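You operate a simulated robot arm through the tools that you are given. There is no shell and no other tool.

The job below is to be done with a simulated robot arm. You get a single attempt, and the scene is never put back.

JOB
Shut the winder down: power off, bobbin into the green bobbin tray, thread free, cone on the rack, dial SLOW.
Fine: power off before the bobbin, thread free before the cone.

It is judged by the outcome, as a careful person would: the job done as asked, and still so three seconds after it is handed in. It fails if anything else is knocked over, pushed out of place, dropped, spilled or broken.

ROBOT AND FRAMES
A 6-joint arm with a fingered hand, fixed in place. Base frame: the origin is on the floor under the middle of its stand, x ahead of it, y to its left, z up; the work surface is at about z = 780. Readings come in mm, rad, newtons and seconds.
With the tool pointing down near the work surface it reaches from about 180 to 880 mm from the base axis. Its first joint turns from -2.897 to 2.897 rad. Payload 5 kg.
The tool frame sits at the grasp point between the pads (the TCP): z along the fingers, y along the line on which they close. The tips reach 36 mm beyond it. The gripper opens to 120 mm; its body begins 42 mm behind the TCP. The gripper is a hand of 4 fingers: y runs from the thumb to the fingers, the wrist lies at [-19, -123, -211] in the tool frame, and closing takes about 1.5 s.
Orientation is that of the tool frame in the base frame, as a unit quaternion [w, x, y, z]. With the fingers straight down and the wrist toward the robot, the tool's x, y and z point along [0, 1, 0], [1, 0, 0] and [0, 0, -1] of the base frame.

CONTROLS
- The arm moves only by the tool step_arm. Its arguments are lists of equal length, an entry for each row: "delta_pos": the shift along the tool's x, y, z in mm, a list of three; "turn": the turn, a rotation vector about the tool's x, y, z in rad, a list of three; "claw": the gripper command, from -1 (fully open) to 1 (shut), values between in proportion. In form: {"delta_pos": [[tx, ty, tz], ...], "turn": [[rx, ry, rz], ...], "claw": [claw, ...]}. A call has 1 to 20 rows; each row shifts and turns the commanded pose from where the row before left it, along the tool's axes as they then stand. A row lasts 0.2 s, in which the tool goes at most 50 mm and 0.15 rad; a call with a longer step from one row to the next is refused whole, and so is a gripper value outside its range. Where a pose cannot be reached the arm comes as near as it can. A force on the tool above 40 N (or 10 N above the force at the start of the call, whichever is more), or a blocked arm, ends the call early, and 0.2 s more pass. Each finger travels about 45 mm/s and halts on what it meets, pressing with about 29 N; the grip force reading is that of the motor and also rises with nothing between the fingers. The clock runs only during rows and for 0.2 s after the last one: add rows that do not move to give the fingers time. It gives the time, the measured TCP pose, the force on the tool (base axes), the opening and the grip force at its end, in the units of the frame above (readings bear some noise), with the torque about the TCP (base axes, N m) and any sound that the robot's microphone picked up.
- Cameras (640 x 400 px; columns grow to the right, rows downward): "scene" is fixed at [400.4, -499.7, 1551.9]; the picture's right is [0.89, -0.46, 0.00], its down [-0.28, -0.53, -0.80] and it looks along [0.37, 0.71, -0.60] (base axes); focal length 359 px, centre (320, 200). "wrist" rides on the gripper at [73, -101, -142] in the tool frame; the picture's right is [-0.79, 0.29, -0.54], its down [-0.56, -0.70, 0.44] and it looks along [-0.25, 0.65, 0.71] (tool axes); focal length 280 px, centre (320, 200). There is no depth. A picture from a camera that has moved, and an enlarged one, comes with that camera's place and axes in the base frame and with its lens.
- grab_frame(camera): a new picture of that camera. It takes no simulated time.
- raise_lower(by): slides the trunk up (or, below 0, down) by that many mm; the arm rides with it, the base frame stays. It gives what a move gives, with no picture.
- grasp_type(shape): the hand has 4 fingers and takes this shape, open, in about a second: jaw (thumb against the fingers, like two jaws); tri (thumb and two fingers); tip (a fingertip pinch); poke (one finger out to press); point (the index stretched); flat (the hand flat); cup (the hand cupped); fist (a fist). The gripper value then closes the fingers along that shape, each until it touches; the sizes above hold for jaw. It gives what a move gives, with no picture.
- enlarge(camera, box): a new picture of the part [left, top, right, bottom] of that camera's present view, enlarged. It takes no simulated time.
- close_job(): hands the job in; it is judged then, once.

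Nothing tells you positions but the pictures and the camera data. Unless the task says otherwise, let go and move clear before handing in.

The tools are called after "Request:" as a command line: name --argument value ..., lists and objects as JSON in quotes. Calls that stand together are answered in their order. step_arm: Moves the arm, as the interface text tells. Its arguments: {"type":"object","properties":{"delta_pos":{"type":"array","items":{"type":"array","items":{"type":"number"}}},"turn":{"type":"array","items":{"type":"array","items":{"type":"number"}}},"claw":{"type":"array","items":{"type":"number"}}},"required":["delta_pos","turn","claw"]} The other tools are called the same way: raise_lower (by) moves the trunk up or down; grasp_type (shape) gives the hand a shape; grab_frame (camera) takes a picture; enlarge (camera, box) takes an enlarged picture of a part of a camera's view; close_job () hands the job in.

At the start:

```text
t: 0.0
tcp_pos: [628.1, 341.6, 1093.7]
tcp_rot: [0.0, 0.708, 0.707, 0.0]
wrist_force: [0.3, -0.6, 1.0]
ft_torque: [-0.03, -0.01, 0.02]
grip_width: 119.9
grasp_force: 0.0
shape: jaw
trunk travel left (down, up): [-625.0, 215.0]
```

scene: 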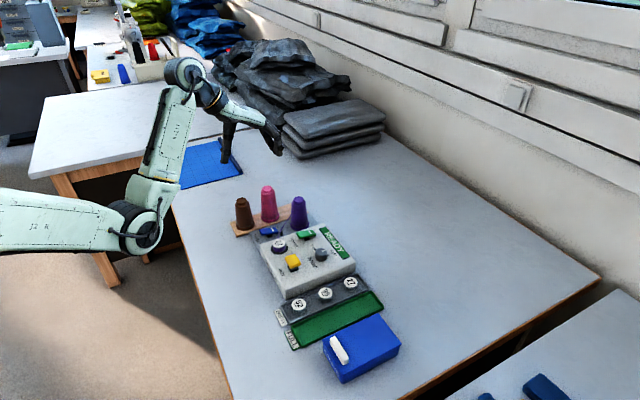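
wrist: 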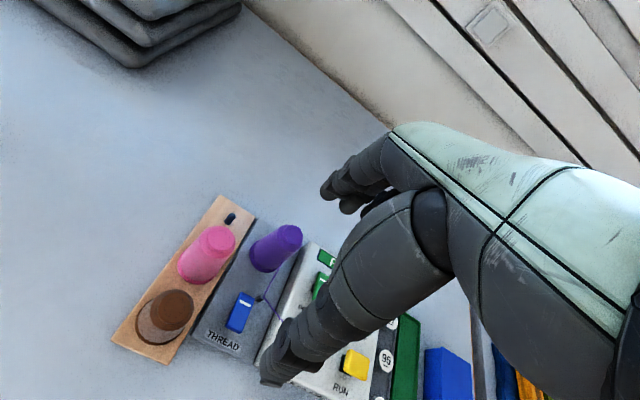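

I see a winder with a thread cone, switches and bobbins on the table in front of the arm. I'll look closer before moving anything.

Request:
enlarge --camera "scene" --box '[220, 170, 380, 270]'

Request:
enlarge --camera "scene" --box '[250, 260, 410, 390]'

Request:
enlarge --camera "wrist" --box '[100, 180, 420, 400]'

```text
4.00 times, centred on (300, 220) of scene
camera zoom: at [400.4, -499.7, 1551.9], right [0.89, -0.46, 0.0], down [-0.28, -0.53, -0.8], along [0.37, 0.71, -0.6], focal length 1437 px, centre (400, 120)
```

zoom: 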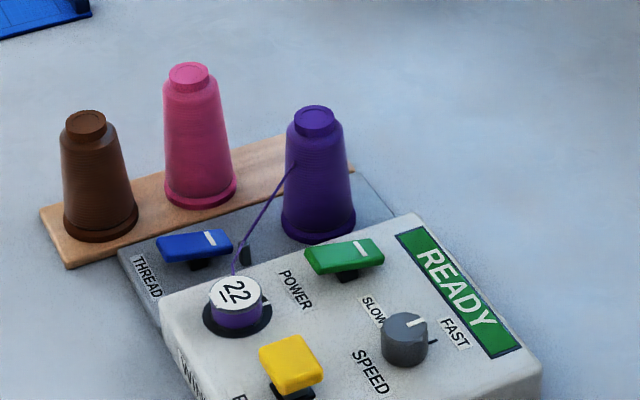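

```text
3.08 times, centred on (330, 325) of scene
camera zoom: at [400.4, -499.7, 1551.9], right [0.89, -0.46, 0.0], down [-0.28, -0.53, -0.8], along [0.37, 0.71, -0.6], focal length 1105 px, centre (289, -185)
```

zoom: 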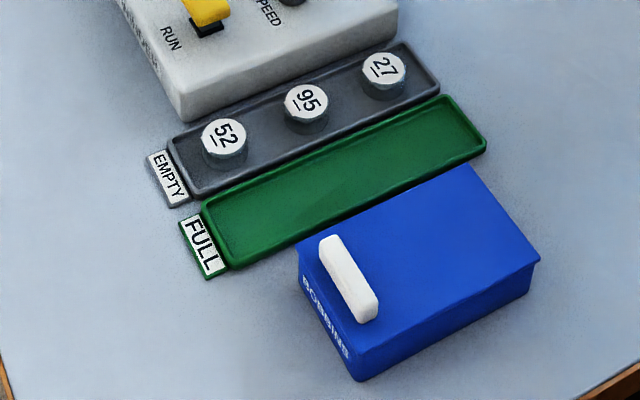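

```text
1.82 times, centred on (260, 290) of wrist
camera zoom: at [527.0, 413.1, 1236.5], right [0.29, -0.79, 0.54], down [-0.7, -0.56, -0.44], along [0.65, -0.25, -0.71], focal length 510 px, centre (429, 36)
```

zoom: 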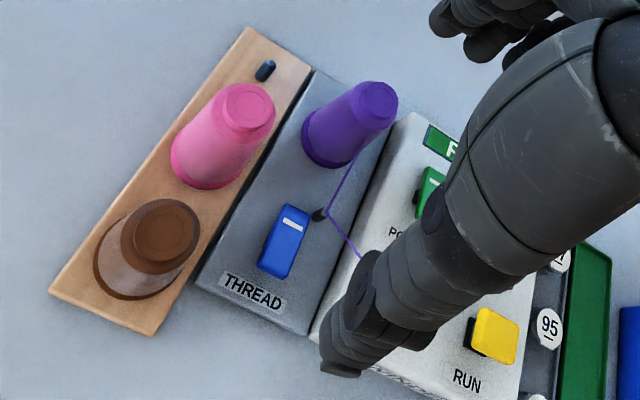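

The winder runs along base y. I place the rack near y≈398 with a free peg around x≈766, the purple cone at about (749, 316), and bobbin 22 at about (632, 195). I'll back the hand off so the wrist camera gets an unobstructed view.

Request:
step_arm --delta_pos '[[-20, -40, 0], [-20, -40, 0], [-20, -40, 0], [-20, -40, 0], [0, -20, 0], [0, 0, 0]]' --turn '[[0, 0, 0], [0, 0, 0], [0, 0, 0], [0, 0, 0], [0, 0, 0], [0, 0, 0]]' --claw '[-1, -1, -1, -1, -1, -1]'

Request:
grab_frame --camera "wrist"

Request:
grab_frame --camera "scene"

```text
t: 1.4
tcp_pos: [486.5, 275.0, 1025.6]
tcp_rot: [0.0, 0.707, 0.707, 0.002]
wrist_force: [1.0, 1.2, 0.4]
ft_torque: [0.01, -0.04, 0.01]
grip_width: 119.9
grasp_force: 0.0
shape: jaw
out of reach, approached as far as the arm can: row 2, 3, 4, 5
trunk travel left (down, up): [-625.0, 215.0]
```

```text
taken
camera wrist: at [385.6, 347.1, 1167.9], right [0.29, -0.79, 0.54], down [-0.7, -0.56, -0.45], along [0.66, -0.25, -0.71], focal length 280 px, centre (320, 200)
```

wrist: 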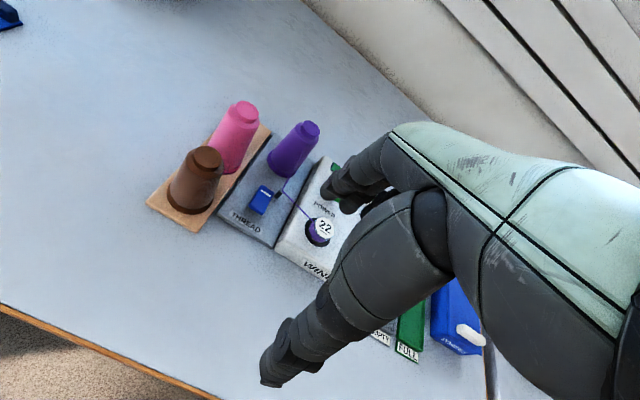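

```text
taken
```

scene: 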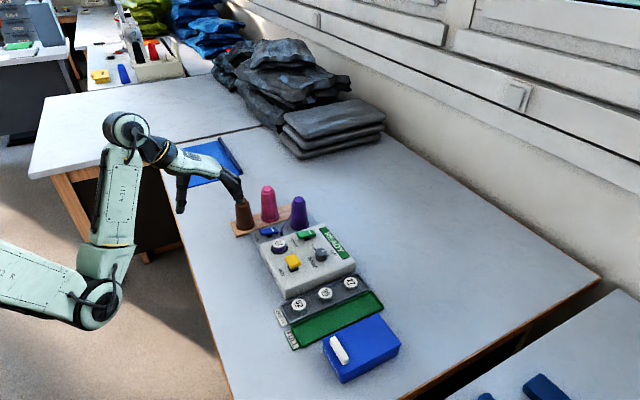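

The last move clipped at the arm's near-reach limit, and the winder is partly hidden by the hand. I'll shift forward and to the right so the panel falls in the clear left half of the wrist view.

Request:
step_arm --delta_pos '[[-30, 20, -10], [-30, 20, -10], [-30, 20, -10], [-30, 14, -4], [0, 0, 0]]' --turn '[[0, 0, 0], [0, 0, 0], [0, 0, 0], [0, 0, 0], [0, 0, 0]]' --claw '[-1, -1, -1, -1, -1]'

Request:
grab_frame --camera "wrist"

Request:
enlarge --camera "wrist" --box '[100, 80, 420, 280]'

```text
t: 2.6
tcp_pos: [566.2, 157.3, 1051.7]
tcp_rot: [0.001, 0.707, 0.707, 0.002]
wrist_force: [-0.1, 0.1, 0.2]
ft_torque: [0.0, -0.04, -0.01]
grip_width: 119.6
grasp_force: 0.1
shape: jaw
out of reach, approached as far as the arm can: row 1, 2, 3
trunk travel left (down, up): [-625.0, 215.0]
```

```text
taken
camera wrist: at [464.0, 227.9, 1194.0], right [0.29, -0.79, 0.54], down [-0.7, -0.56, -0.45], along [0.66, -0.25, -0.71], focal length 280 px, centre (320, 200)
```

wrist: 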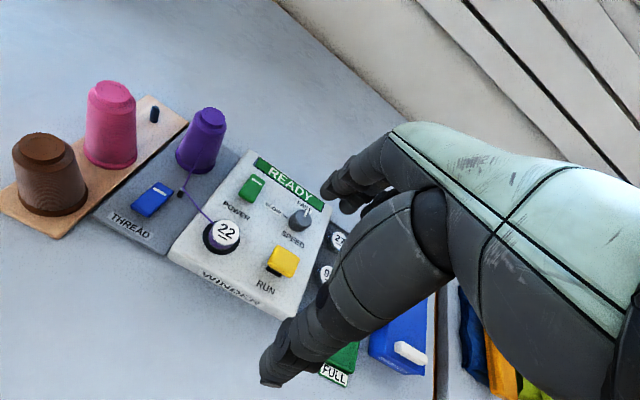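

```text
2.00 times, centred on (260, 180) of wrist
camera zoom: at [464.0, 227.9, 1194.0], right [0.29, -0.79, 0.54], down [-0.7, -0.56, -0.45], along [0.66, -0.25, -0.71], focal length 561 px, centre (440, 240)
```

zoom: 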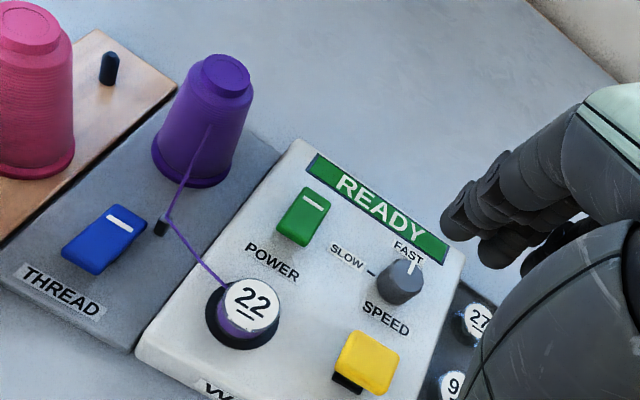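

I can see the controls now. POWER (green) and THREAD (blue) are rockers or paddles on stems with a white mark at the +x end, and the SPEED dial points at FAST. I'll zoom in to judge how they tilt.

Request:
enlarge --camera "scene" --box '[285, 220, 325, 245]'

Request:
enlarge --camera "scene" --box '[250, 215, 290, 240]'

Request:
enlarge --camera "wrist" --box '[230, 150, 326, 210]'

Request:
enlarge --camera "wrist" --box '[120, 160, 216, 220]'

Request:
enlarge --camera "scene" --box '[270, 230, 350, 280]'

```text
16.00 times, centred on (305, 232) of scene
camera zoom: at [400.4, -499.7, 1551.9], right [0.89, -0.46, 0.0], down [-0.28, -0.53, -0.8], along [0.37, 0.71, -0.6], focal length 5747 px, centre (560, -320)
```

zoom: 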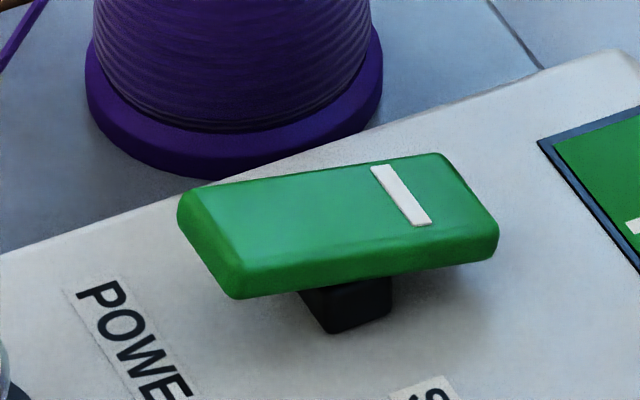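

```text
16.00 times, centred on (270, 228) of scene
camera zoom: at [400.4, -499.7, 1551.9], right [0.89, -0.46, 0.0], down [-0.28, -0.53, -0.8], along [0.37, 0.71, -0.6], focal length 5747 px, centre (1120, -240)
```

zoom: 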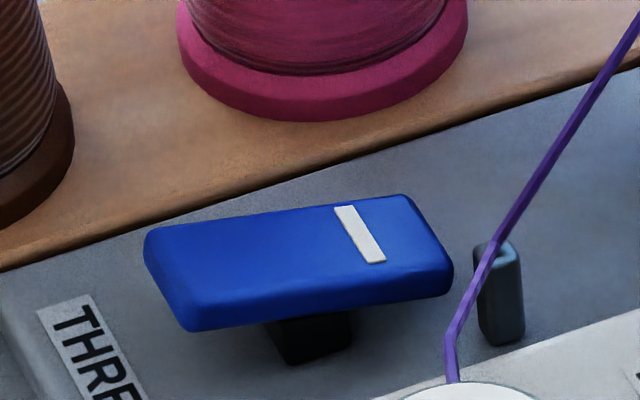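

```text
6.67 times, centred on (278, 180) of wrist
camera zoom: at [464.0, 227.9, 1194.0], right [0.29, -0.79, 0.54], down [-0.7, -0.56, -0.45], along [0.66, -0.25, -0.71], focal length 1869 px, centre (600, 333)
```

zoom: 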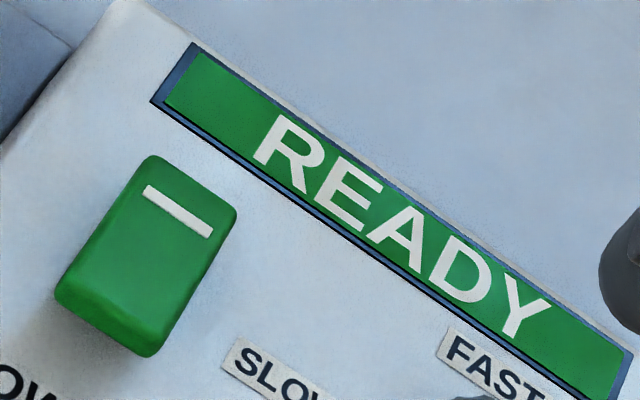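

```text
6.67 times, centred on (168, 190) of wrist
camera zoom: at [464.0, 227.9, 1194.0], right [0.29, -0.79, 0.54], down [-0.7, -0.56, -0.45], along [0.66, -0.25, -0.71], focal length 1869 px, centre (1333, 267)
```

zoom: 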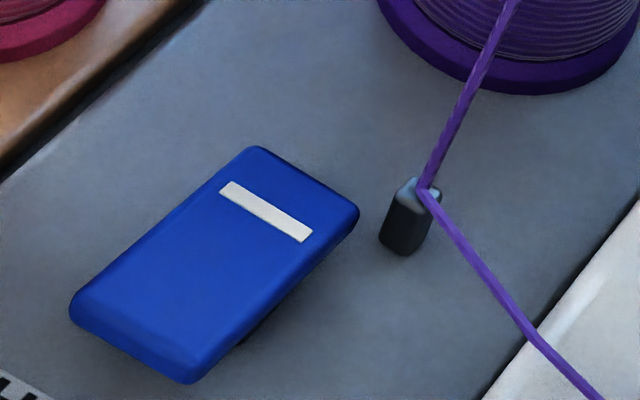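

```text
8.00 times, centred on (310, 255) of scene
camera zoom: at [400.4, -499.7, 1551.9], right [0.89, -0.46, 0.0], down [-0.28, -0.53, -0.8], along [0.37, 0.71, -0.6], focal length 2874 px, centre (400, -240)
```

zoom: 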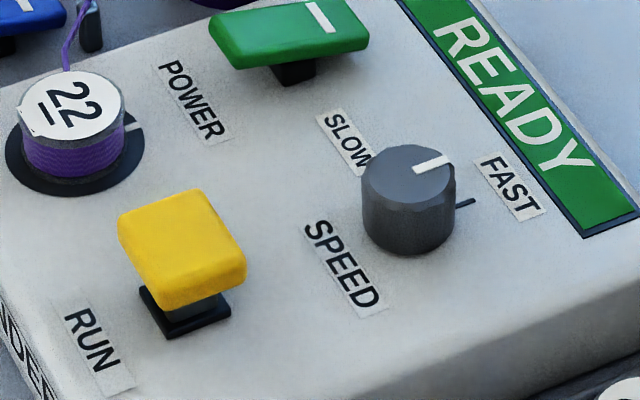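

Both rockers have their marked (+x) end pressed down, so to switch them I must press the raised −x end. The yellow RUN button must not be touched. Next I'll shape the hand to "poke", high up and clear, to see where its fingertip is.

Request:
grasp_type --shape "poke"

Request:
grab_frame --camera "wrist"

Request:
enlarge --camera "scene" --box '[160, 120, 320, 220]'

```text
t: 3.5
tcp_pos: [566.0, 155.9, 1052.3]
tcp_rot: [0.001, 0.707, 0.707, 0.002]
wrist_force: [0.3, 0.4, 0.2]
ft_torque: [-0.04, 0.0, -0.02]
grip_width: 0.0
grasp_force: 0.1
shape: poke
trunk travel left (down, up): [-625.0, 215.0]
```

```text
taken
camera wrist: at [464.4, 227.2, 1194.0], right [0.29, -0.79, 0.54], down [-0.7, -0.56, -0.45], along [0.65, -0.25, -0.71], focal length 280 px, centre (320, 200)
```

wrist: 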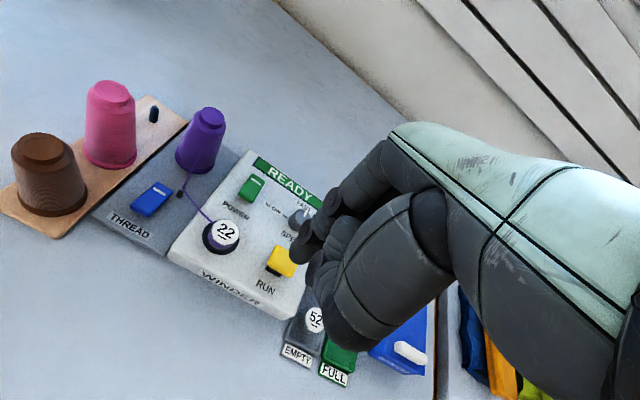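

```text
4.00 times, centred on (240, 170) of scene
camera zoom: at [400.4, -499.7, 1551.9], right [0.89, -0.46, 0.0], down [-0.28, -0.53, -0.8], along [0.37, 0.71, -0.6], focal length 1437 px, centre (640, 320)
```

zoom: 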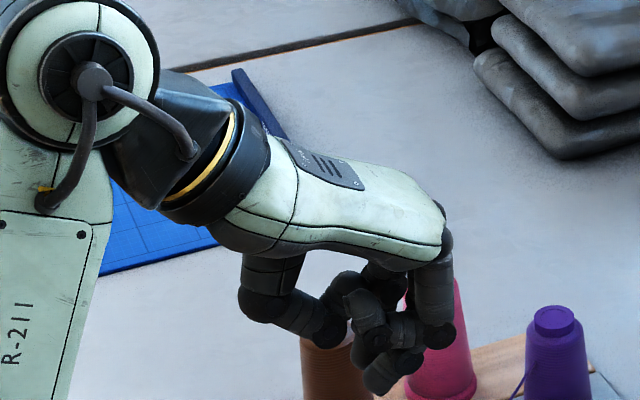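

The poke fingertip appears to sit just below the TCP. I'll zoom in on it to measure its offset.

Request:
enlarge --camera "scene" --box '[215, 180, 279, 220]'

Request:
enlarge --camera "wrist" --box '[270, 160, 430, 260]'

```text
10.00 times, centred on (247, 200) of scene
camera zoom: at [400.4, -499.7, 1551.9], right [0.89, -0.46, 0.0], down [-0.28, -0.53, -0.8], along [0.37, 0.71, -0.6], focal length 3592 px, centre (1050, 200)
```

zoom: 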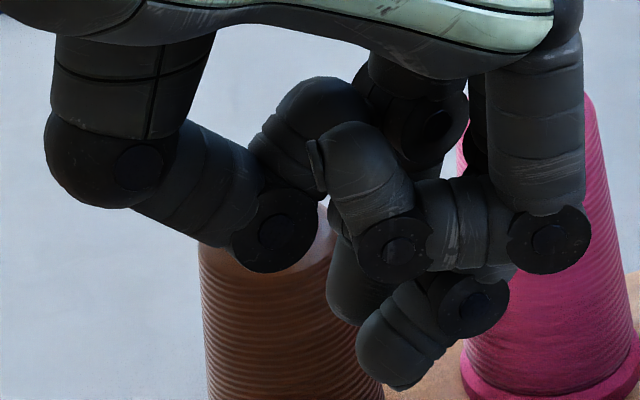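

```text
4.00 times, centred on (350, 210) of wrist
camera zoom: at [464.4, 227.2, 1194.0], right [0.29, -0.79, 0.54], down [-0.7, -0.56, -0.45], along [0.65, -0.25, -0.71], focal length 1122 px, centre (200, 160)
```

zoom: 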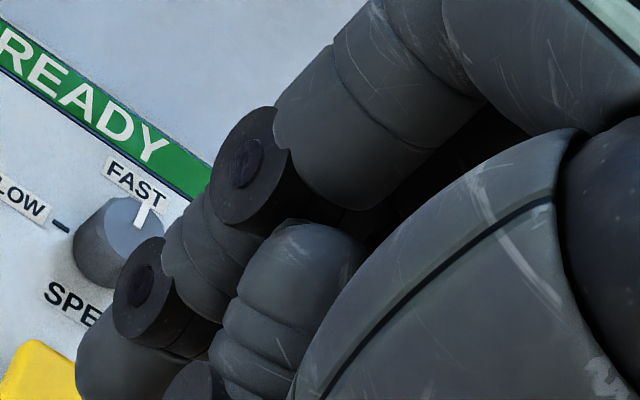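

The index finger on the +y side looks like the extended one. I'll get another zoom of its tip from the wrist camera so I can triangulate.

Request:
enlarge --camera "wrist" --box '[264, 200, 360, 260]'

Request:
enlarge --camera "wrist" --box '[260, 220, 388, 300]'

```text
6.67 times, centred on (312, 230) of wrist
camera zoom: at [464.4, 227.2, 1194.0], right [0.29, -0.79, 0.54], down [-0.7, -0.56, -0.45], along [0.65, -0.25, -0.71], focal length 1869 px, centre (373, 0)
```

zoom: 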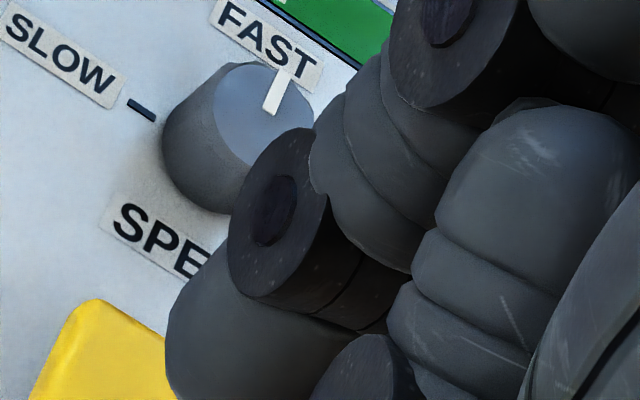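

```text
5.00 times, centred on (324, 260) of wrist
camera zoom: at [464.4, 227.2, 1194.0], right [0.29, -0.79, 0.54], down [-0.7, -0.56, -0.45], along [0.65, -0.25, -0.71], focal length 1402 px, centre (300, -100)
```

zoom: 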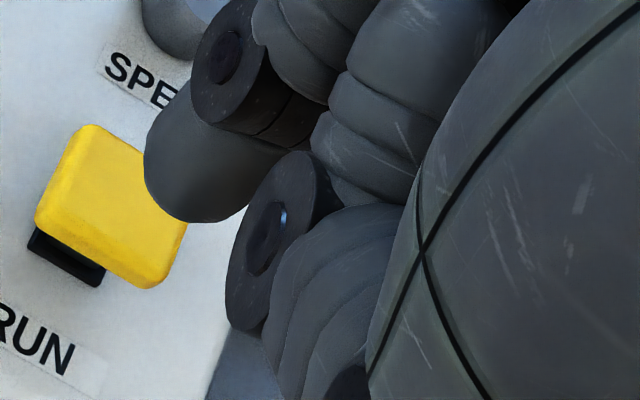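

Triangulating in both cameras gives the fingertip about 6 mm to +y of the TCP and 45–50 mm below it. The raised end of the POWER rocker is at about (705, 213). I'll hover above it and check.

Request:
step_arm --delta_pos '[[10, 28, 20], [10, 28, 20], [10, 28, 20], [10, 28, 20], [10, 27, 20], [0, 0, 10], [0, 0, 0]]' --turn '[[0, 0, 0], [0, 0, 0], [0, 0, 0], [0, 0, 0], [0, 0, 0], [0, 0, 0], [0, 0, 0]]' --claw '[-1, -1, -1, -1, -1, -1, -1]'

Request:
enlarge --camera "scene" --box '[260, 190, 356, 250]'

Request:
grab_frame --camera "wrist"

Request:
enlarge --camera "wrist" --box '[200, 160, 360, 260]'

```text
t: 5.1
tcp_pos: [704.7, 207.2, 940.7]
tcp_rot: [-0.001, 0.707, 0.707, 0.0]
wrist_force: [-0.3, -0.2, 0.0]
ft_torque: [-0.02, 0.02, -0.02]
grip_width: 0.0
grasp_force: 0.1
shape: poke
trunk travel left (down, up): [-625.0, 215.0]
```

```text
6.67 times, centred on (308, 220) of scene
camera zoom: at [400.4, -499.7, 1551.9], right [0.89, -0.46, 0.0], down [-0.28, -0.53, -0.8], along [0.37, 0.71, -0.6], focal length 2395 px, centre (400, 67)
```

zoom: 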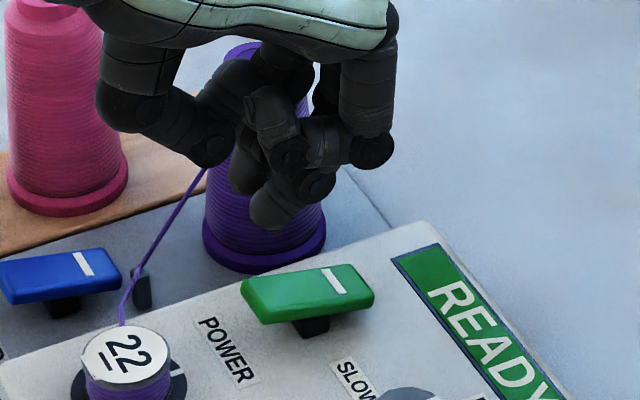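

```text
taken
camera wrist: at [603.2, 277.9, 1082.7], right [0.29, -0.79, 0.54], down [-0.7, -0.56, -0.44], along [0.65, -0.25, -0.72], focal length 280 px, centre (320, 200)
```

wrist: 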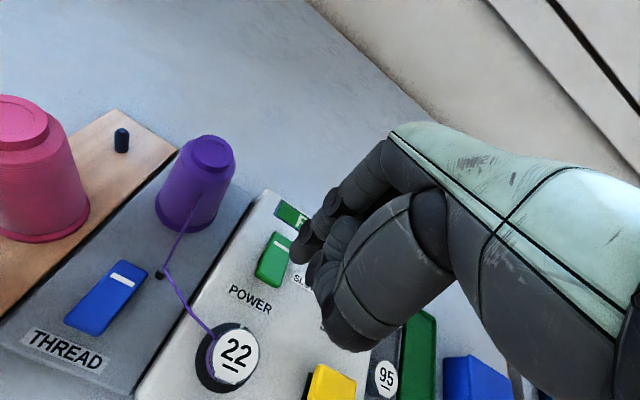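

```text
4.00 times, centred on (280, 210) of wrist
camera zoom: at [603.2, 277.9, 1082.7], right [0.29, -0.79, 0.54], down [-0.7, -0.56, -0.44], along [0.65, -0.25, -0.72], focal length 1122 px, centre (480, 160)
```

zoom: 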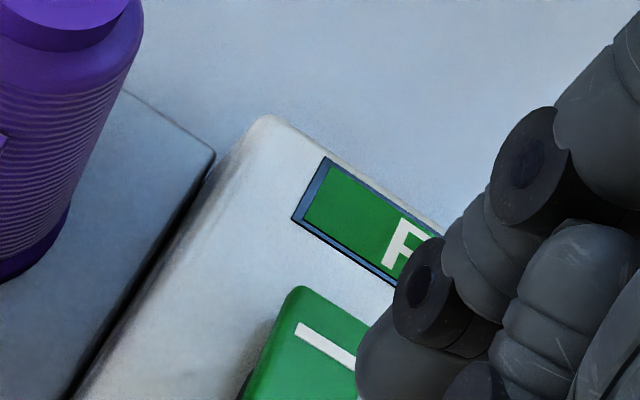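

The fingertip is directly above the raised end of the POWER rocker, with about 33 mm to go in both views. I'll descend most of the way, then press down in small steps.

Request:
step_arm --delta_pos '[[0, 0, 12], [0, 0, 12], [0, 0, 3], [0, 0, 2], [0, 0, 2], [0, 0, 0]]' --turn '[[0, 0, 0], [0, 0, 0], [0, 0, 0], [0, 0, 0], [0, 0, 0], [0, 0, 0]]' --claw '[-1, -1, -1, -1, -1, -1]'

Request:
enlarge --camera "scene" --box '[276, 210, 340, 250]'

Request:
enlarge --camera "wrist" --box '[200, 210, 360, 310]'

```text
t: 6.5
tcp_pos: [704.1, 206.5, 910.0]
tcp_rot: [-0.001, 0.706, 0.708, 0.001]
wrist_force: [-0.7, -0.1, -0.5]
ft_torque: [-0.01, -0.03, 0.0]
grip_width: 0.0
grasp_force: 0.1
shape: poke
trunk travel left (down, up): [-625.0, 215.0]
```

```text
10.00 times, centred on (308, 230) of scene
camera zoom: at [400.4, -499.7, 1551.9], right [0.89, -0.46, 0.0], down [-0.28, -0.53, -0.8], along [0.37, 0.71, -0.6], focal length 3592 px, centre (440, -100)
```

zoom: 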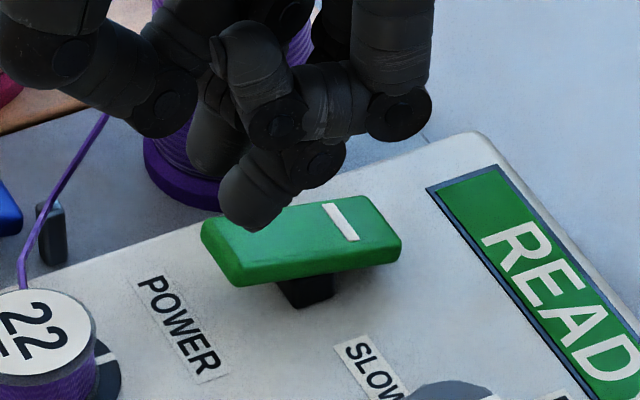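

```text
4.00 times, centred on (280, 260) of wrist
camera zoom: at [603.1, 277.6, 1052.6], right [0.29, -0.79, 0.54], down [-0.7, -0.56, -0.44], along [0.65, -0.25, -0.71], focal length 1122 px, centre (480, -40)
```

zoom: 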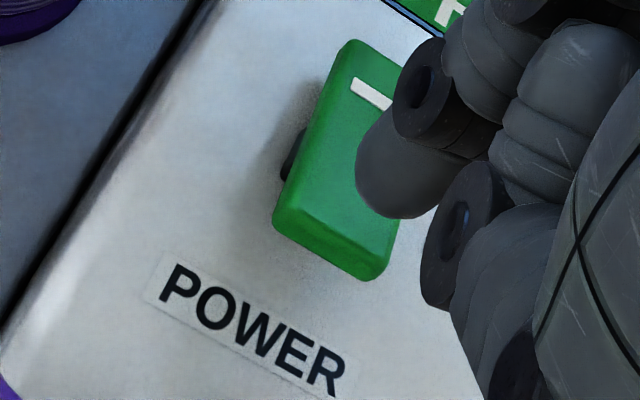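

The tip is a few mm above the rocker's raised end. I'll nudge 3 mm to +y to center it, then press in small steps.

Request:
step_arm --delta_pos '[[3, 0, 0], [0, 0, 2], [0, 0, 2], [0, 0, 2], [0, 0, 2], [0, 0, 0]]' --turn '[[0, 0, 0], [0, 0, 0], [0, 0, 0], [0, 0, 0], [0, 0, 0], [0, 0, 0]]' --claw '[-1, -1, -1, -1, -1, -1]'

Request:
enlarge --camera "scene" --box '[276, 210, 340, 250]'

Request:
enlarge --camera "wrist" --box '[200, 210, 360, 310]'

```text
t: 7.9
tcp_pos: [704.5, 208.1, 901.7]
tcp_rot: [-0.001, 0.708, 0.706, -0.001]
wrist_force: [0.5, -0.2, 0.0]
ft_torque: [0.01, -0.01, 0.02]
grip_width: 0.0
grasp_force: 0.0
shape: poke
trunk travel left (down, up): [-625.0, 215.0]
```

```text
10.00 times, centred on (308, 230) of scene
camera zoom: at [400.4, -499.7, 1551.9], right [0.89, -0.46, 0.0], down [-0.28, -0.53, -0.8], along [0.37, 0.71, -0.6], focal length 3592 px, centre (440, -100)
```

zoom: 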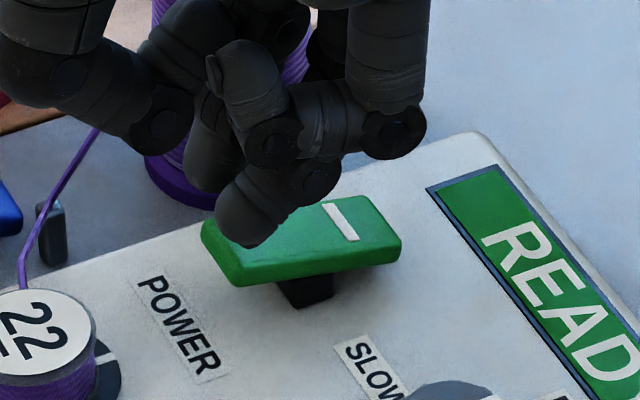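

```text
4.00 times, centred on (280, 260) of wrist
camera zoom: at [602.9, 280.3, 1044.4], right [0.29, -0.79, 0.54], down [-0.7, -0.56, -0.44], along [0.65, -0.25, -0.72], focal length 1122 px, centre (480, -40)
```

zoom: 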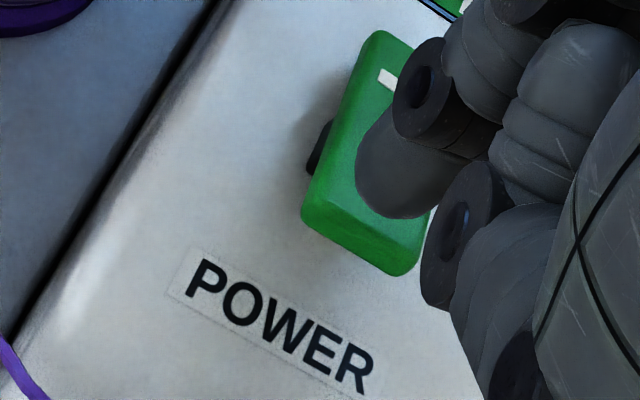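

The tip is well centered over the rocker's raised end and nearly touching. I'll keep pressing.

Request:
step_arm --delta_pos '[[0, 0, 2], [0, 0, 2], [0, 0, 2], [0, 0, 0]]' --turn '[[0, 0, 0], [0, 0, 0], [0, 0, 0], [0, 0, 0]]' --claw '[-1, -1, -1, -1]'

Request:
enlarge --camera "scene" --box '[276, 210, 340, 250]'

```text
t: 8.9
tcp_pos: [703.8, 208.7, 895.9]
tcp_rot: [0.0, 0.707, 0.707, 0.001]
wrist_force: [0.4, 0.7, -0.2]
ft_torque: [0.01, 0.0, 0.01]
grip_width: 0.1
grasp_force: 0.0
shape: poke
trunk travel left (down, up): [-625.0, 215.0]
```

```text
10.00 times, centred on (308, 230) of scene
camera zoom: at [400.4, -499.7, 1551.9], right [0.89, -0.46, 0.0], down [-0.28, -0.53, -0.8], along [0.37, 0.71, -0.6], focal length 3592 px, centre (440, -100)
```

zoom: 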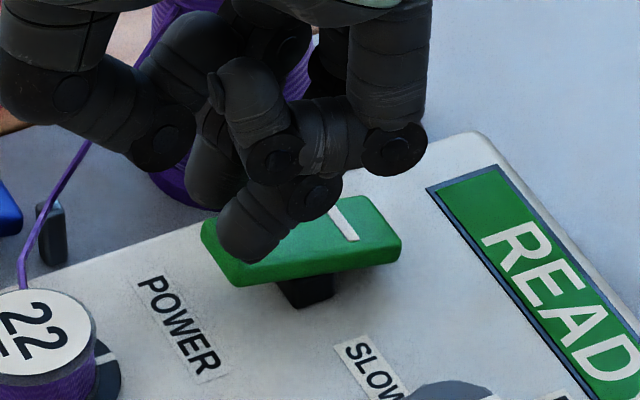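

Request:
enlarge --camera "wrist" --box '[220, 200, 348, 280]'

Request:
enlarge --camera "scene" --box '[290, 225, 322, 245]'

```text
5.00 times, centred on (284, 240) of wrist
camera zoom: at [603.1, 280.3, 1038.3], right [0.29, -0.79, 0.54], down [-0.7, -0.56, -0.44], along [0.65, -0.25, -0.71], focal length 1402 px, centre (500, 0)
```

zoom: 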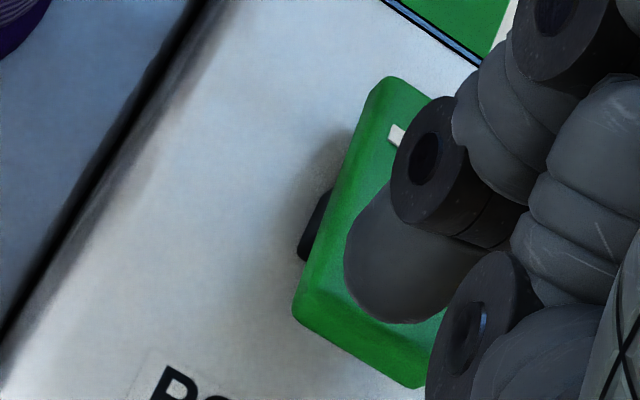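

```text
16.00 times, centred on (306, 235) of scene
camera zoom: at [400.4, -499.7, 1551.9], right [0.89, -0.46, 0.0], down [-0.28, -0.53, -0.8], along [0.37, 0.71, -0.6], focal length 5747 px, centre (544, -360)
```

zoom: 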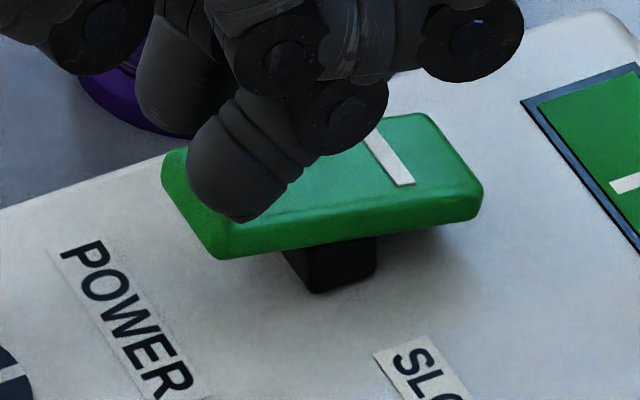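

Both views show the tip over the rocker's raised end, almost at the surface. I'll continue in small steps, watching force and sound.

Request:
step_arm --delta_pos '[[0, 0, 1.5], [0, 0, 1.5], [0, 0, 0]]' --turn '[[0, 0, 0], [0, 0, 0], [0, 0, 0]]' --claw '[-1, -1, -1]'

Request:
enlarge --camera "scene" --box '[290, 225, 322, 245]'

```text
t: 9.7
tcp_pos: [703.9, 208.6, 893.3]
tcp_rot: [-0.001, 0.706, 0.708, 0.0]
wrist_force: [0.7, -0.1, -0.6]
ft_torque: [0.02, -0.03, -0.02]
grip_width: 0.1
grasp_force: 0.0
shape: poke
trunk travel left (down, up): [-625.0, 215.0]
```

```text
16.00 times, centred on (306, 235) of scene
camera zoom: at [400.4, -499.7, 1551.9], right [0.89, -0.46, 0.0], down [-0.28, -0.53, -0.8], along [0.37, 0.71, -0.6], focal length 5747 px, centre (544, -360)
```

zoom: 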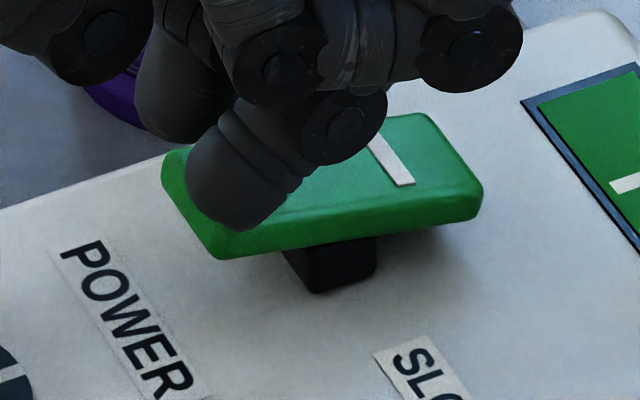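

Request:
step_arm --delta_pos '[[0, 0, 1.5], [0, 0, 1.5], [0, 0, 0]]' --turn '[[0, 0, 0], [0, 0, 0], [0, 0, 0]]' --claw '[-1, -1, -1]'

Request:
enlarge --camera "scene" --box '[290, 225, 322, 245]'

Request:
enlarge --camera "wrist" --box '[220, 200, 348, 280]'

```text
t: 10.5
tcp_pos: [704.5, 207.6, 890.6]
tcp_rot: [-0.001, 0.708, 0.706, 0.0]
wrist_force: [-0.9, 0.0, 0.6]
ft_torque: [0.0, 0.0, 0.0]
grip_width: 0.1
grasp_force: 0.1
shape: poke
trunk travel left (down, up): [-625.0, 215.0]
```

```text
16.00 times, centred on (306, 235) of scene
camera zoom: at [400.4, -499.7, 1551.9], right [0.89, -0.46, 0.0], down [-0.28, -0.53, -0.8], along [0.37, 0.71, -0.6], focal length 5747 px, centre (544, -360)
```

zoom: 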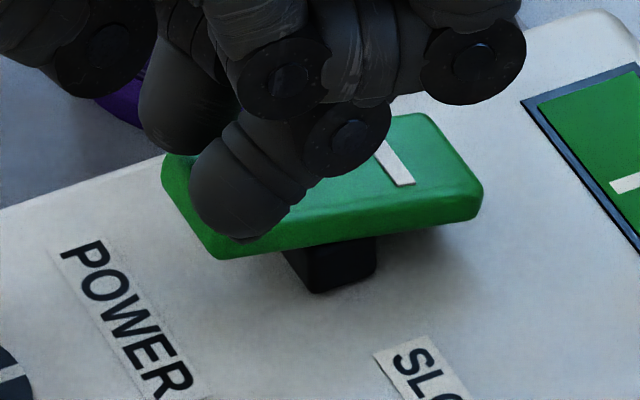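

```text
5.00 times, centred on (284, 240) of wrist
camera zoom: at [603.5, 280.3, 1033.1], right [0.29, -0.79, 0.54], down [-0.7, -0.56, -0.44], along [0.65, -0.25, -0.72], focal length 1402 px, centre (500, 0)
```

zoom: 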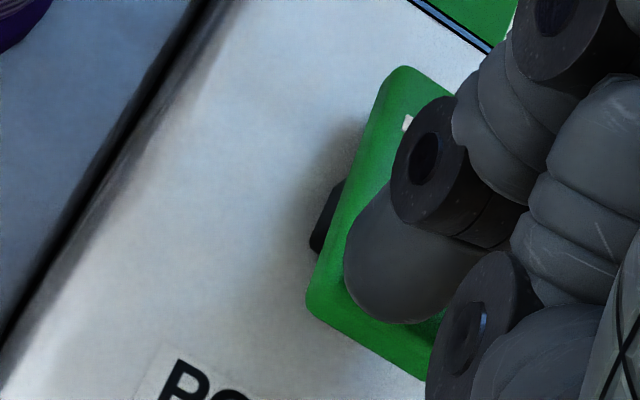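

The tip now appears to be at the surface. I'll press further.

Request:
step_arm --delta_pos '[[0, 0, 1.5], [0, 0, 1.5], [0, 0, 0]]' --turn '[[0, 0, 0], [0, 0, 0], [0, 0, 0]]' --claw '[-1, -1, -1]'

Request:
enlarge --camera "scene" --box '[290, 225, 322, 245]'

Request:
enlarge --camera "wrist" --box '[220, 200, 348, 280]'

```text
t: 11.3
tcp_pos: [704.7, 208.6, 887.0]
tcp_rot: [0.0, 0.708, 0.706, 0.001]
wrist_force: [-0.5, -0.6, 1.6]
ft_torque: [-0.01, 0.03, 0.01]
grip_width: 0.0
grasp_force: 0.0
shape: poke
trunk travel left (down, up): [-625.0, 215.0]
```

```text
16.00 times, centred on (306, 235) of scene
camera zoom: at [400.4, -499.7, 1551.9], right [0.89, -0.46, 0.0], down [-0.28, -0.53, -0.8], along [0.37, 0.71, -0.6], focal length 5747 px, centre (544, -360)
```

zoom: 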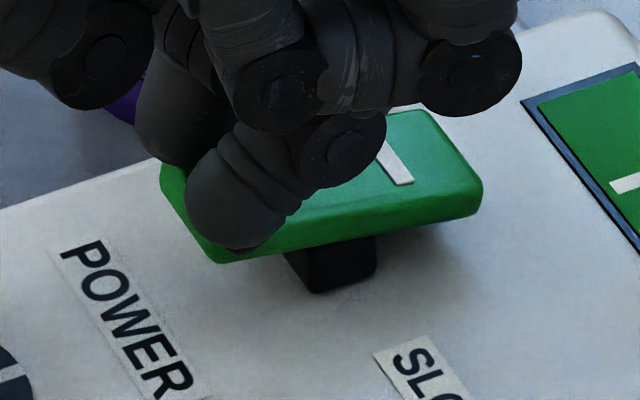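

```text
5.00 times, centred on (284, 240) of wrist
camera zoom: at [603.0, 280.8, 1030.1], right [0.29, -0.79, 0.54], down [-0.7, -0.56, -0.44], along [0.65, -0.25, -0.71], focal length 1402 px, centre (500, 0)
```

zoom: 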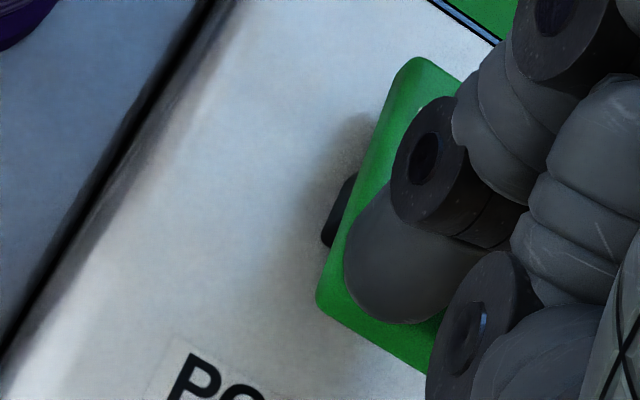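

Contact: the rocker end has started to move down and the force reads about 1.6 N. I'll press on through its travel.

Request:
step_arm --delta_pos '[[0, 0, 1.5], [0, 0, 1.5], [0, 0, 1.5], [0, 0, 0]]' --turn '[[0, 0, 0], [0, 0, 0], [0, 0, 0], [0, 0, 0]]' --claw '[-1, -1, -1, -1]'

Request:
enlarge --camera "scene" --box '[276, 210, 372, 270]'

```text
t: 12.3
tcp_pos: [705.4, 209.4, 883.5]
tcp_rot: [-0.001, 0.708, 0.707, 0.0]
wrist_force: [-0.3, 0.5, 0.2]
ft_torque: [-0.02, -0.01, 0.01]
grip_width: 0.0
grasp_force: 0.0
shape: poke
trunk travel left (down, up): [-625.0, 215.0]
```

```text
6.67 times, centred on (324, 240) of scene
camera zoom: at [400.4, -499.7, 1551.9], right [0.89, -0.46, 0.0], down [-0.28, -0.53, -0.8], along [0.37, 0.71, -0.6], focal length 2395 px, centre (293, -67)
```

zoom: 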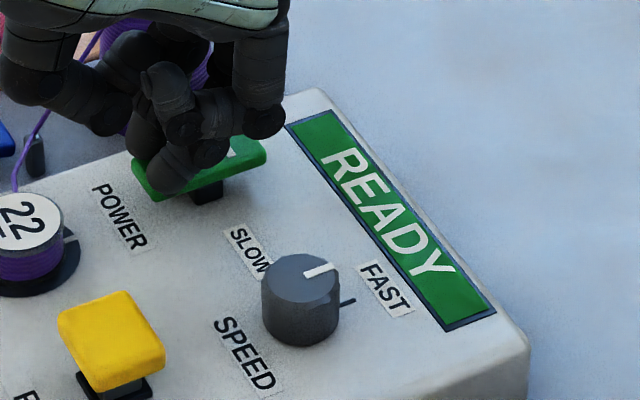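

The rocker is tilting, but the display still shows READY. I'll continue the press.

Request:
step_arm --delta_pos '[[0, 0, 1.5], [0, 0, 1.5], [0, 0, 1.5], [0, 0, 0]]' --turn '[[0, 0, 0], [0, 0, 0], [0, 0, 0], [0, 0, 0]]' --claw '[-1, -1, -1, -1]'

Request:
enlarge --camera "scene" --box '[276, 210, 372, 270]'

```text
t: 13.3
tcp_pos: [703.9, 208.7, 878.0]
tcp_rot: [-0.001, 0.708, 0.707, 0.0]
wrist_force: [-0.4, -0.1, 1.2]
ft_torque: [0.02, -0.04, 0.0]
grip_width: 0.1
grasp_force: 0.1
shape: poke
trunk travel left (down, up): [-625.0, 215.0]
```

```text
6.67 times, centred on (324, 240) of scene
camera zoom: at [400.4, -499.7, 1551.9], right [0.89, -0.46, 0.0], down [-0.28, -0.53, -0.8], along [0.37, 0.71, -0.6], focal length 2395 px, centre (293, -67)
```

zoom: 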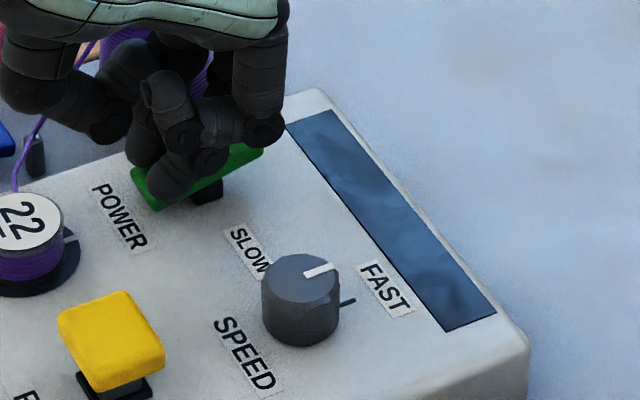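

The display has gone dark, so power is off. I'll lift clear and check that the rocker stays flipped.

Request:
step_arm --delta_pos '[[0, 0, 1], [0, 0, -5], [0, 0, -15], [0, 0, -20], [0, 0, -20], [0, 0, 0]]' --turn '[[0, 0, 0], [0, 0, 0], [0, 0, 0], [0, 0, 0], [0, 0, 0], [0, 0, 0]]' --claw '[-1, -1, -1, -1, -1, -1]'

Request:
enlarge --camera "scene" --box '[230, 190, 358, 270]'

Request:
grab_frame --camera "wrist"

```text
t: 14.7
tcp_pos: [704.0, 209.6, 938.1]
tcp_rot: [-0.001, 0.707, 0.707, 0.0]
wrist_force: [-1.5, -0.1, 0.5]
ft_torque: [0.02, 0.0, -0.02]
grip_width: 0.0
grasp_force: 0.0
shape: poke
trunk travel left (down, up): [-625.0, 215.0]
```

```text
5.00 times, centred on (294, 230) of scene
camera zoom: at [400.4, -499.7, 1551.9], right [0.89, -0.46, 0.0], down [-0.28, -0.53, -0.8], along [0.37, 0.71, -0.6], focal length 1796 px, centre (450, 50)
```

zoom: 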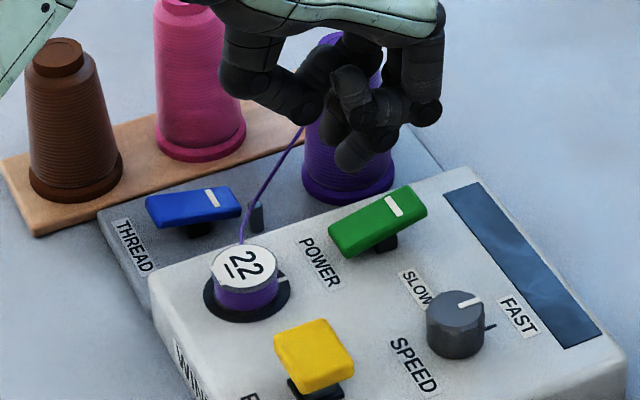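

```text
taken
camera wrist: at [602.9, 280.9, 1080.7], right [0.29, -0.79, 0.54], down [-0.7, -0.56, -0.44], along [0.65, -0.25, -0.72], focal length 280 px, centre (320, 200)
```

wrist: 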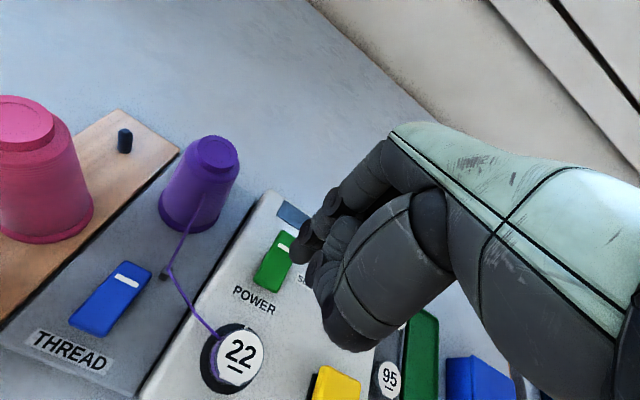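

POWER is off: the display is dark and the rocker stays flipped. Since I already have the poke shape, I'll free the THREAD rocker next. Its raised end is at about (620, 308). I'll roll the hand slightly so the other fingers stay above the thread and bobbin.

Request:
step_arm --delta_pos '[[0, 0, -20], [25, -21, 0], [25, -21, 0], [25, -21, 0], [25, -21, 0], [0, 0, 0], [0, 0, 0], [0, 0, 0]]' --turn '[[0, 0, 0], [0, 0, 0], [0, 0, 0], [0, 0, 0], [0, 0, 0], [0, -0.1, 0], [0, -0.1, 0], [0, 0, 0]]' --claw '[-1, -1, -1, -1, -1, -1, -1, -1]'

Request:
enlarge --camera "scene" --box '[220, 180, 316, 240]'

Request:
grab_frame --camera "wrist"

```text
t: 16.5
tcp_pos: [620.7, 309.3, 956.9]
tcp_rot: [0.069, 0.704, 0.703, -0.071]
wrist_force: [0.8, -0.8, 1.0]
ft_torque: [-0.01, -0.04, -0.01]
grip_width: 0.1
grasp_force: 0.1
shape: poke
trunk travel left (down, up): [-625.0, 215.0]
```

```text
6.67 times, centred on (268, 210) of scene
camera zoom: at [400.4, -499.7, 1551.9], right [0.89, -0.46, 0.0], down [-0.28, -0.53, -0.8], along [0.37, 0.71, -0.6], focal length 2395 px, centre (667, 133)
```

zoom: 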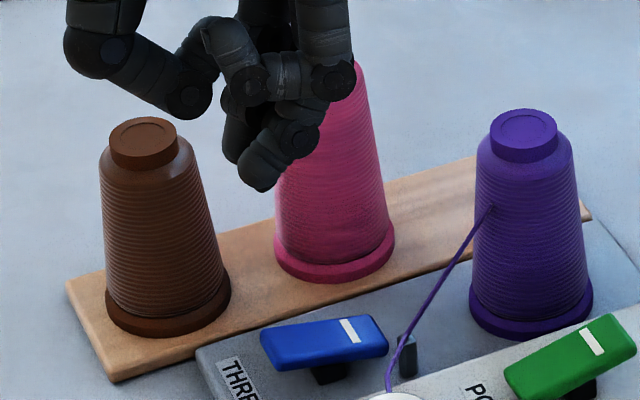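

```text
taken
camera wrist: at [519.4, 407.8, 1082.1], right [0.29, -0.67, 0.69], down [-0.7, -0.64, -0.32], along [0.65, -0.39, -0.65], focal length 280 px, centre (320, 200)
```

wrist: 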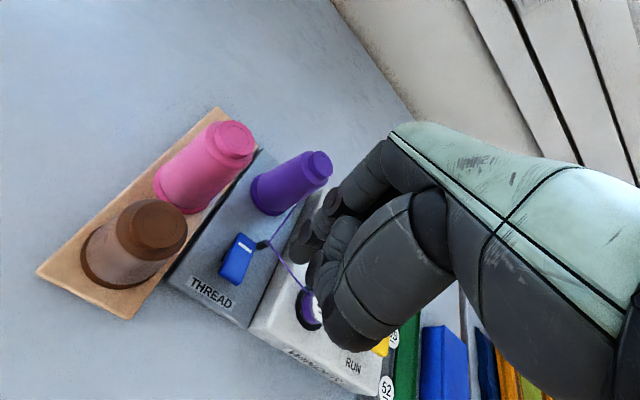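

The hand is rolled and above the THREAD rocker. I'll descend straight down in base z to a closer hover and check alignment.

Request:
step_arm --delta_pos '[[3.97, 1, 19.6], [3.97, 1, 19.6], [3.97, 1, 19.6], [0, 0, 0]]' --turn '[[0, 0, 0], [0, 0, 0], [0, 0, 0], [0, 0, 0]]' --claw '[-1, -1, -1, -1]'

Request:
enlarge --camera "scene" --box '[230, 190, 310, 240]'

Request:
enlarge --camera "wrist" --box '[180, 190, 340, 290]'

```text
t: 17.5
tcp_pos: [623.3, 309.3, 897.7]
tcp_rot: [0.07, 0.704, 0.703, -0.07]
wrist_force: [0.8, 0.3, -0.4]
ft_torque: [0.0, 0.02, -0.02]
grip_width: 0.0
grasp_force: 0.0
shape: poke
trunk travel left (down, up): [-625.0, 215.0]
```

```text
8.00 times, centred on (270, 215) of scene
camera zoom: at [400.4, -499.7, 1551.9], right [0.89, -0.46, 0.0], down [-0.28, -0.53, -0.8], along [0.37, 0.71, -0.6], focal length 2874 px, centre (720, 80)
```

zoom: 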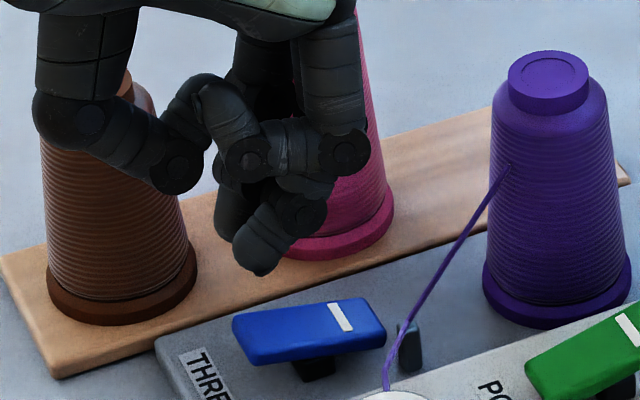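

```text
4.00 times, centred on (260, 240) of wrist
camera zoom: at [523.2, 407.9, 1022.3], right [0.29, -0.67, 0.69], down [-0.7, -0.64, -0.32], along [0.65, -0.39, -0.65], focal length 1122 px, centre (560, 40)
```

zoom: 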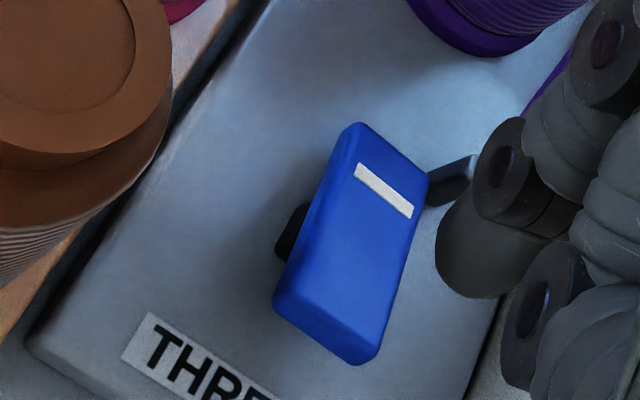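

Alignment is good: the tip projects onto the raised end of the blue rocker in both views. I'll descend and press in small steps.

Request:
step_arm --delta_pos '[[4.0, 0, 14.7], [4.0, 0, 14.7], [0.8, 0, 3.9], [0.6, 0, 2.9], [0.6, 0, 2.9], [0, 0, 0]]' --turn '[[0, 0, 0], [0, 0, 0], [0, 0, 0], [0, 0, 0], [0, 0, 0], [0, 0, 0]]' --claw '[-1, -1, -1, -1, -1, -1]'

Request:
enlarge --camera "scene" --box '[240, 205, 288, 235]'

Request:
enlarge --camera "wrist" --box '[200, 190, 328, 270]'

```text
t: 18.9
tcp_pos: [623.1, 311.1, 857.3]
tcp_rot: [0.07, 0.705, 0.703, -0.07]
wrist_force: [-0.5, -0.5, 0.3]
ft_torque: [-0.02, 0.0, 0.03]
grip_width: 0.1
grasp_force: 0.1
shape: poke
trunk travel left (down, up): [-625.0, 215.0]
```

```text
13.33 times, centred on (264, 220) of scene
camera zoom: at [400.4, -499.7, 1551.9], right [0.89, -0.46, 0.0], down [-0.28, -0.53, -0.8], along [0.37, 0.71, -0.6], focal length 4789 px, centre (1067, -67)
```

zoom: 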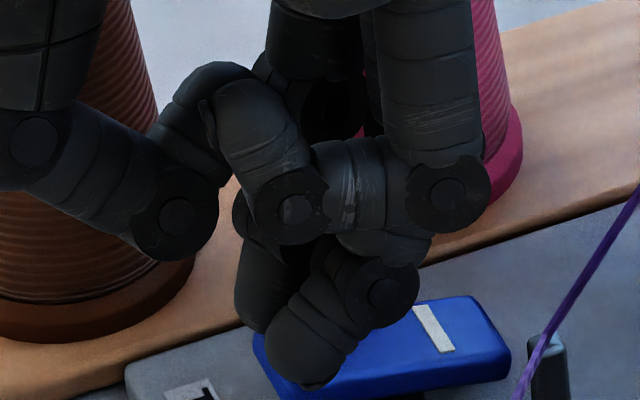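

```text
5.00 times, centred on (264, 230) of wrist
camera zoom: at [522.4, 410.0, 982.6], right [0.29, -0.67, 0.69], down [-0.7, -0.64, -0.32], along [0.65, -0.39, -0.65], focal length 1402 px, centre (600, 50)
```

zoom: 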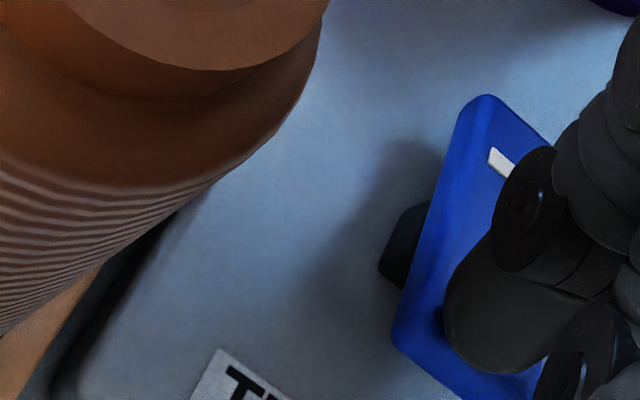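

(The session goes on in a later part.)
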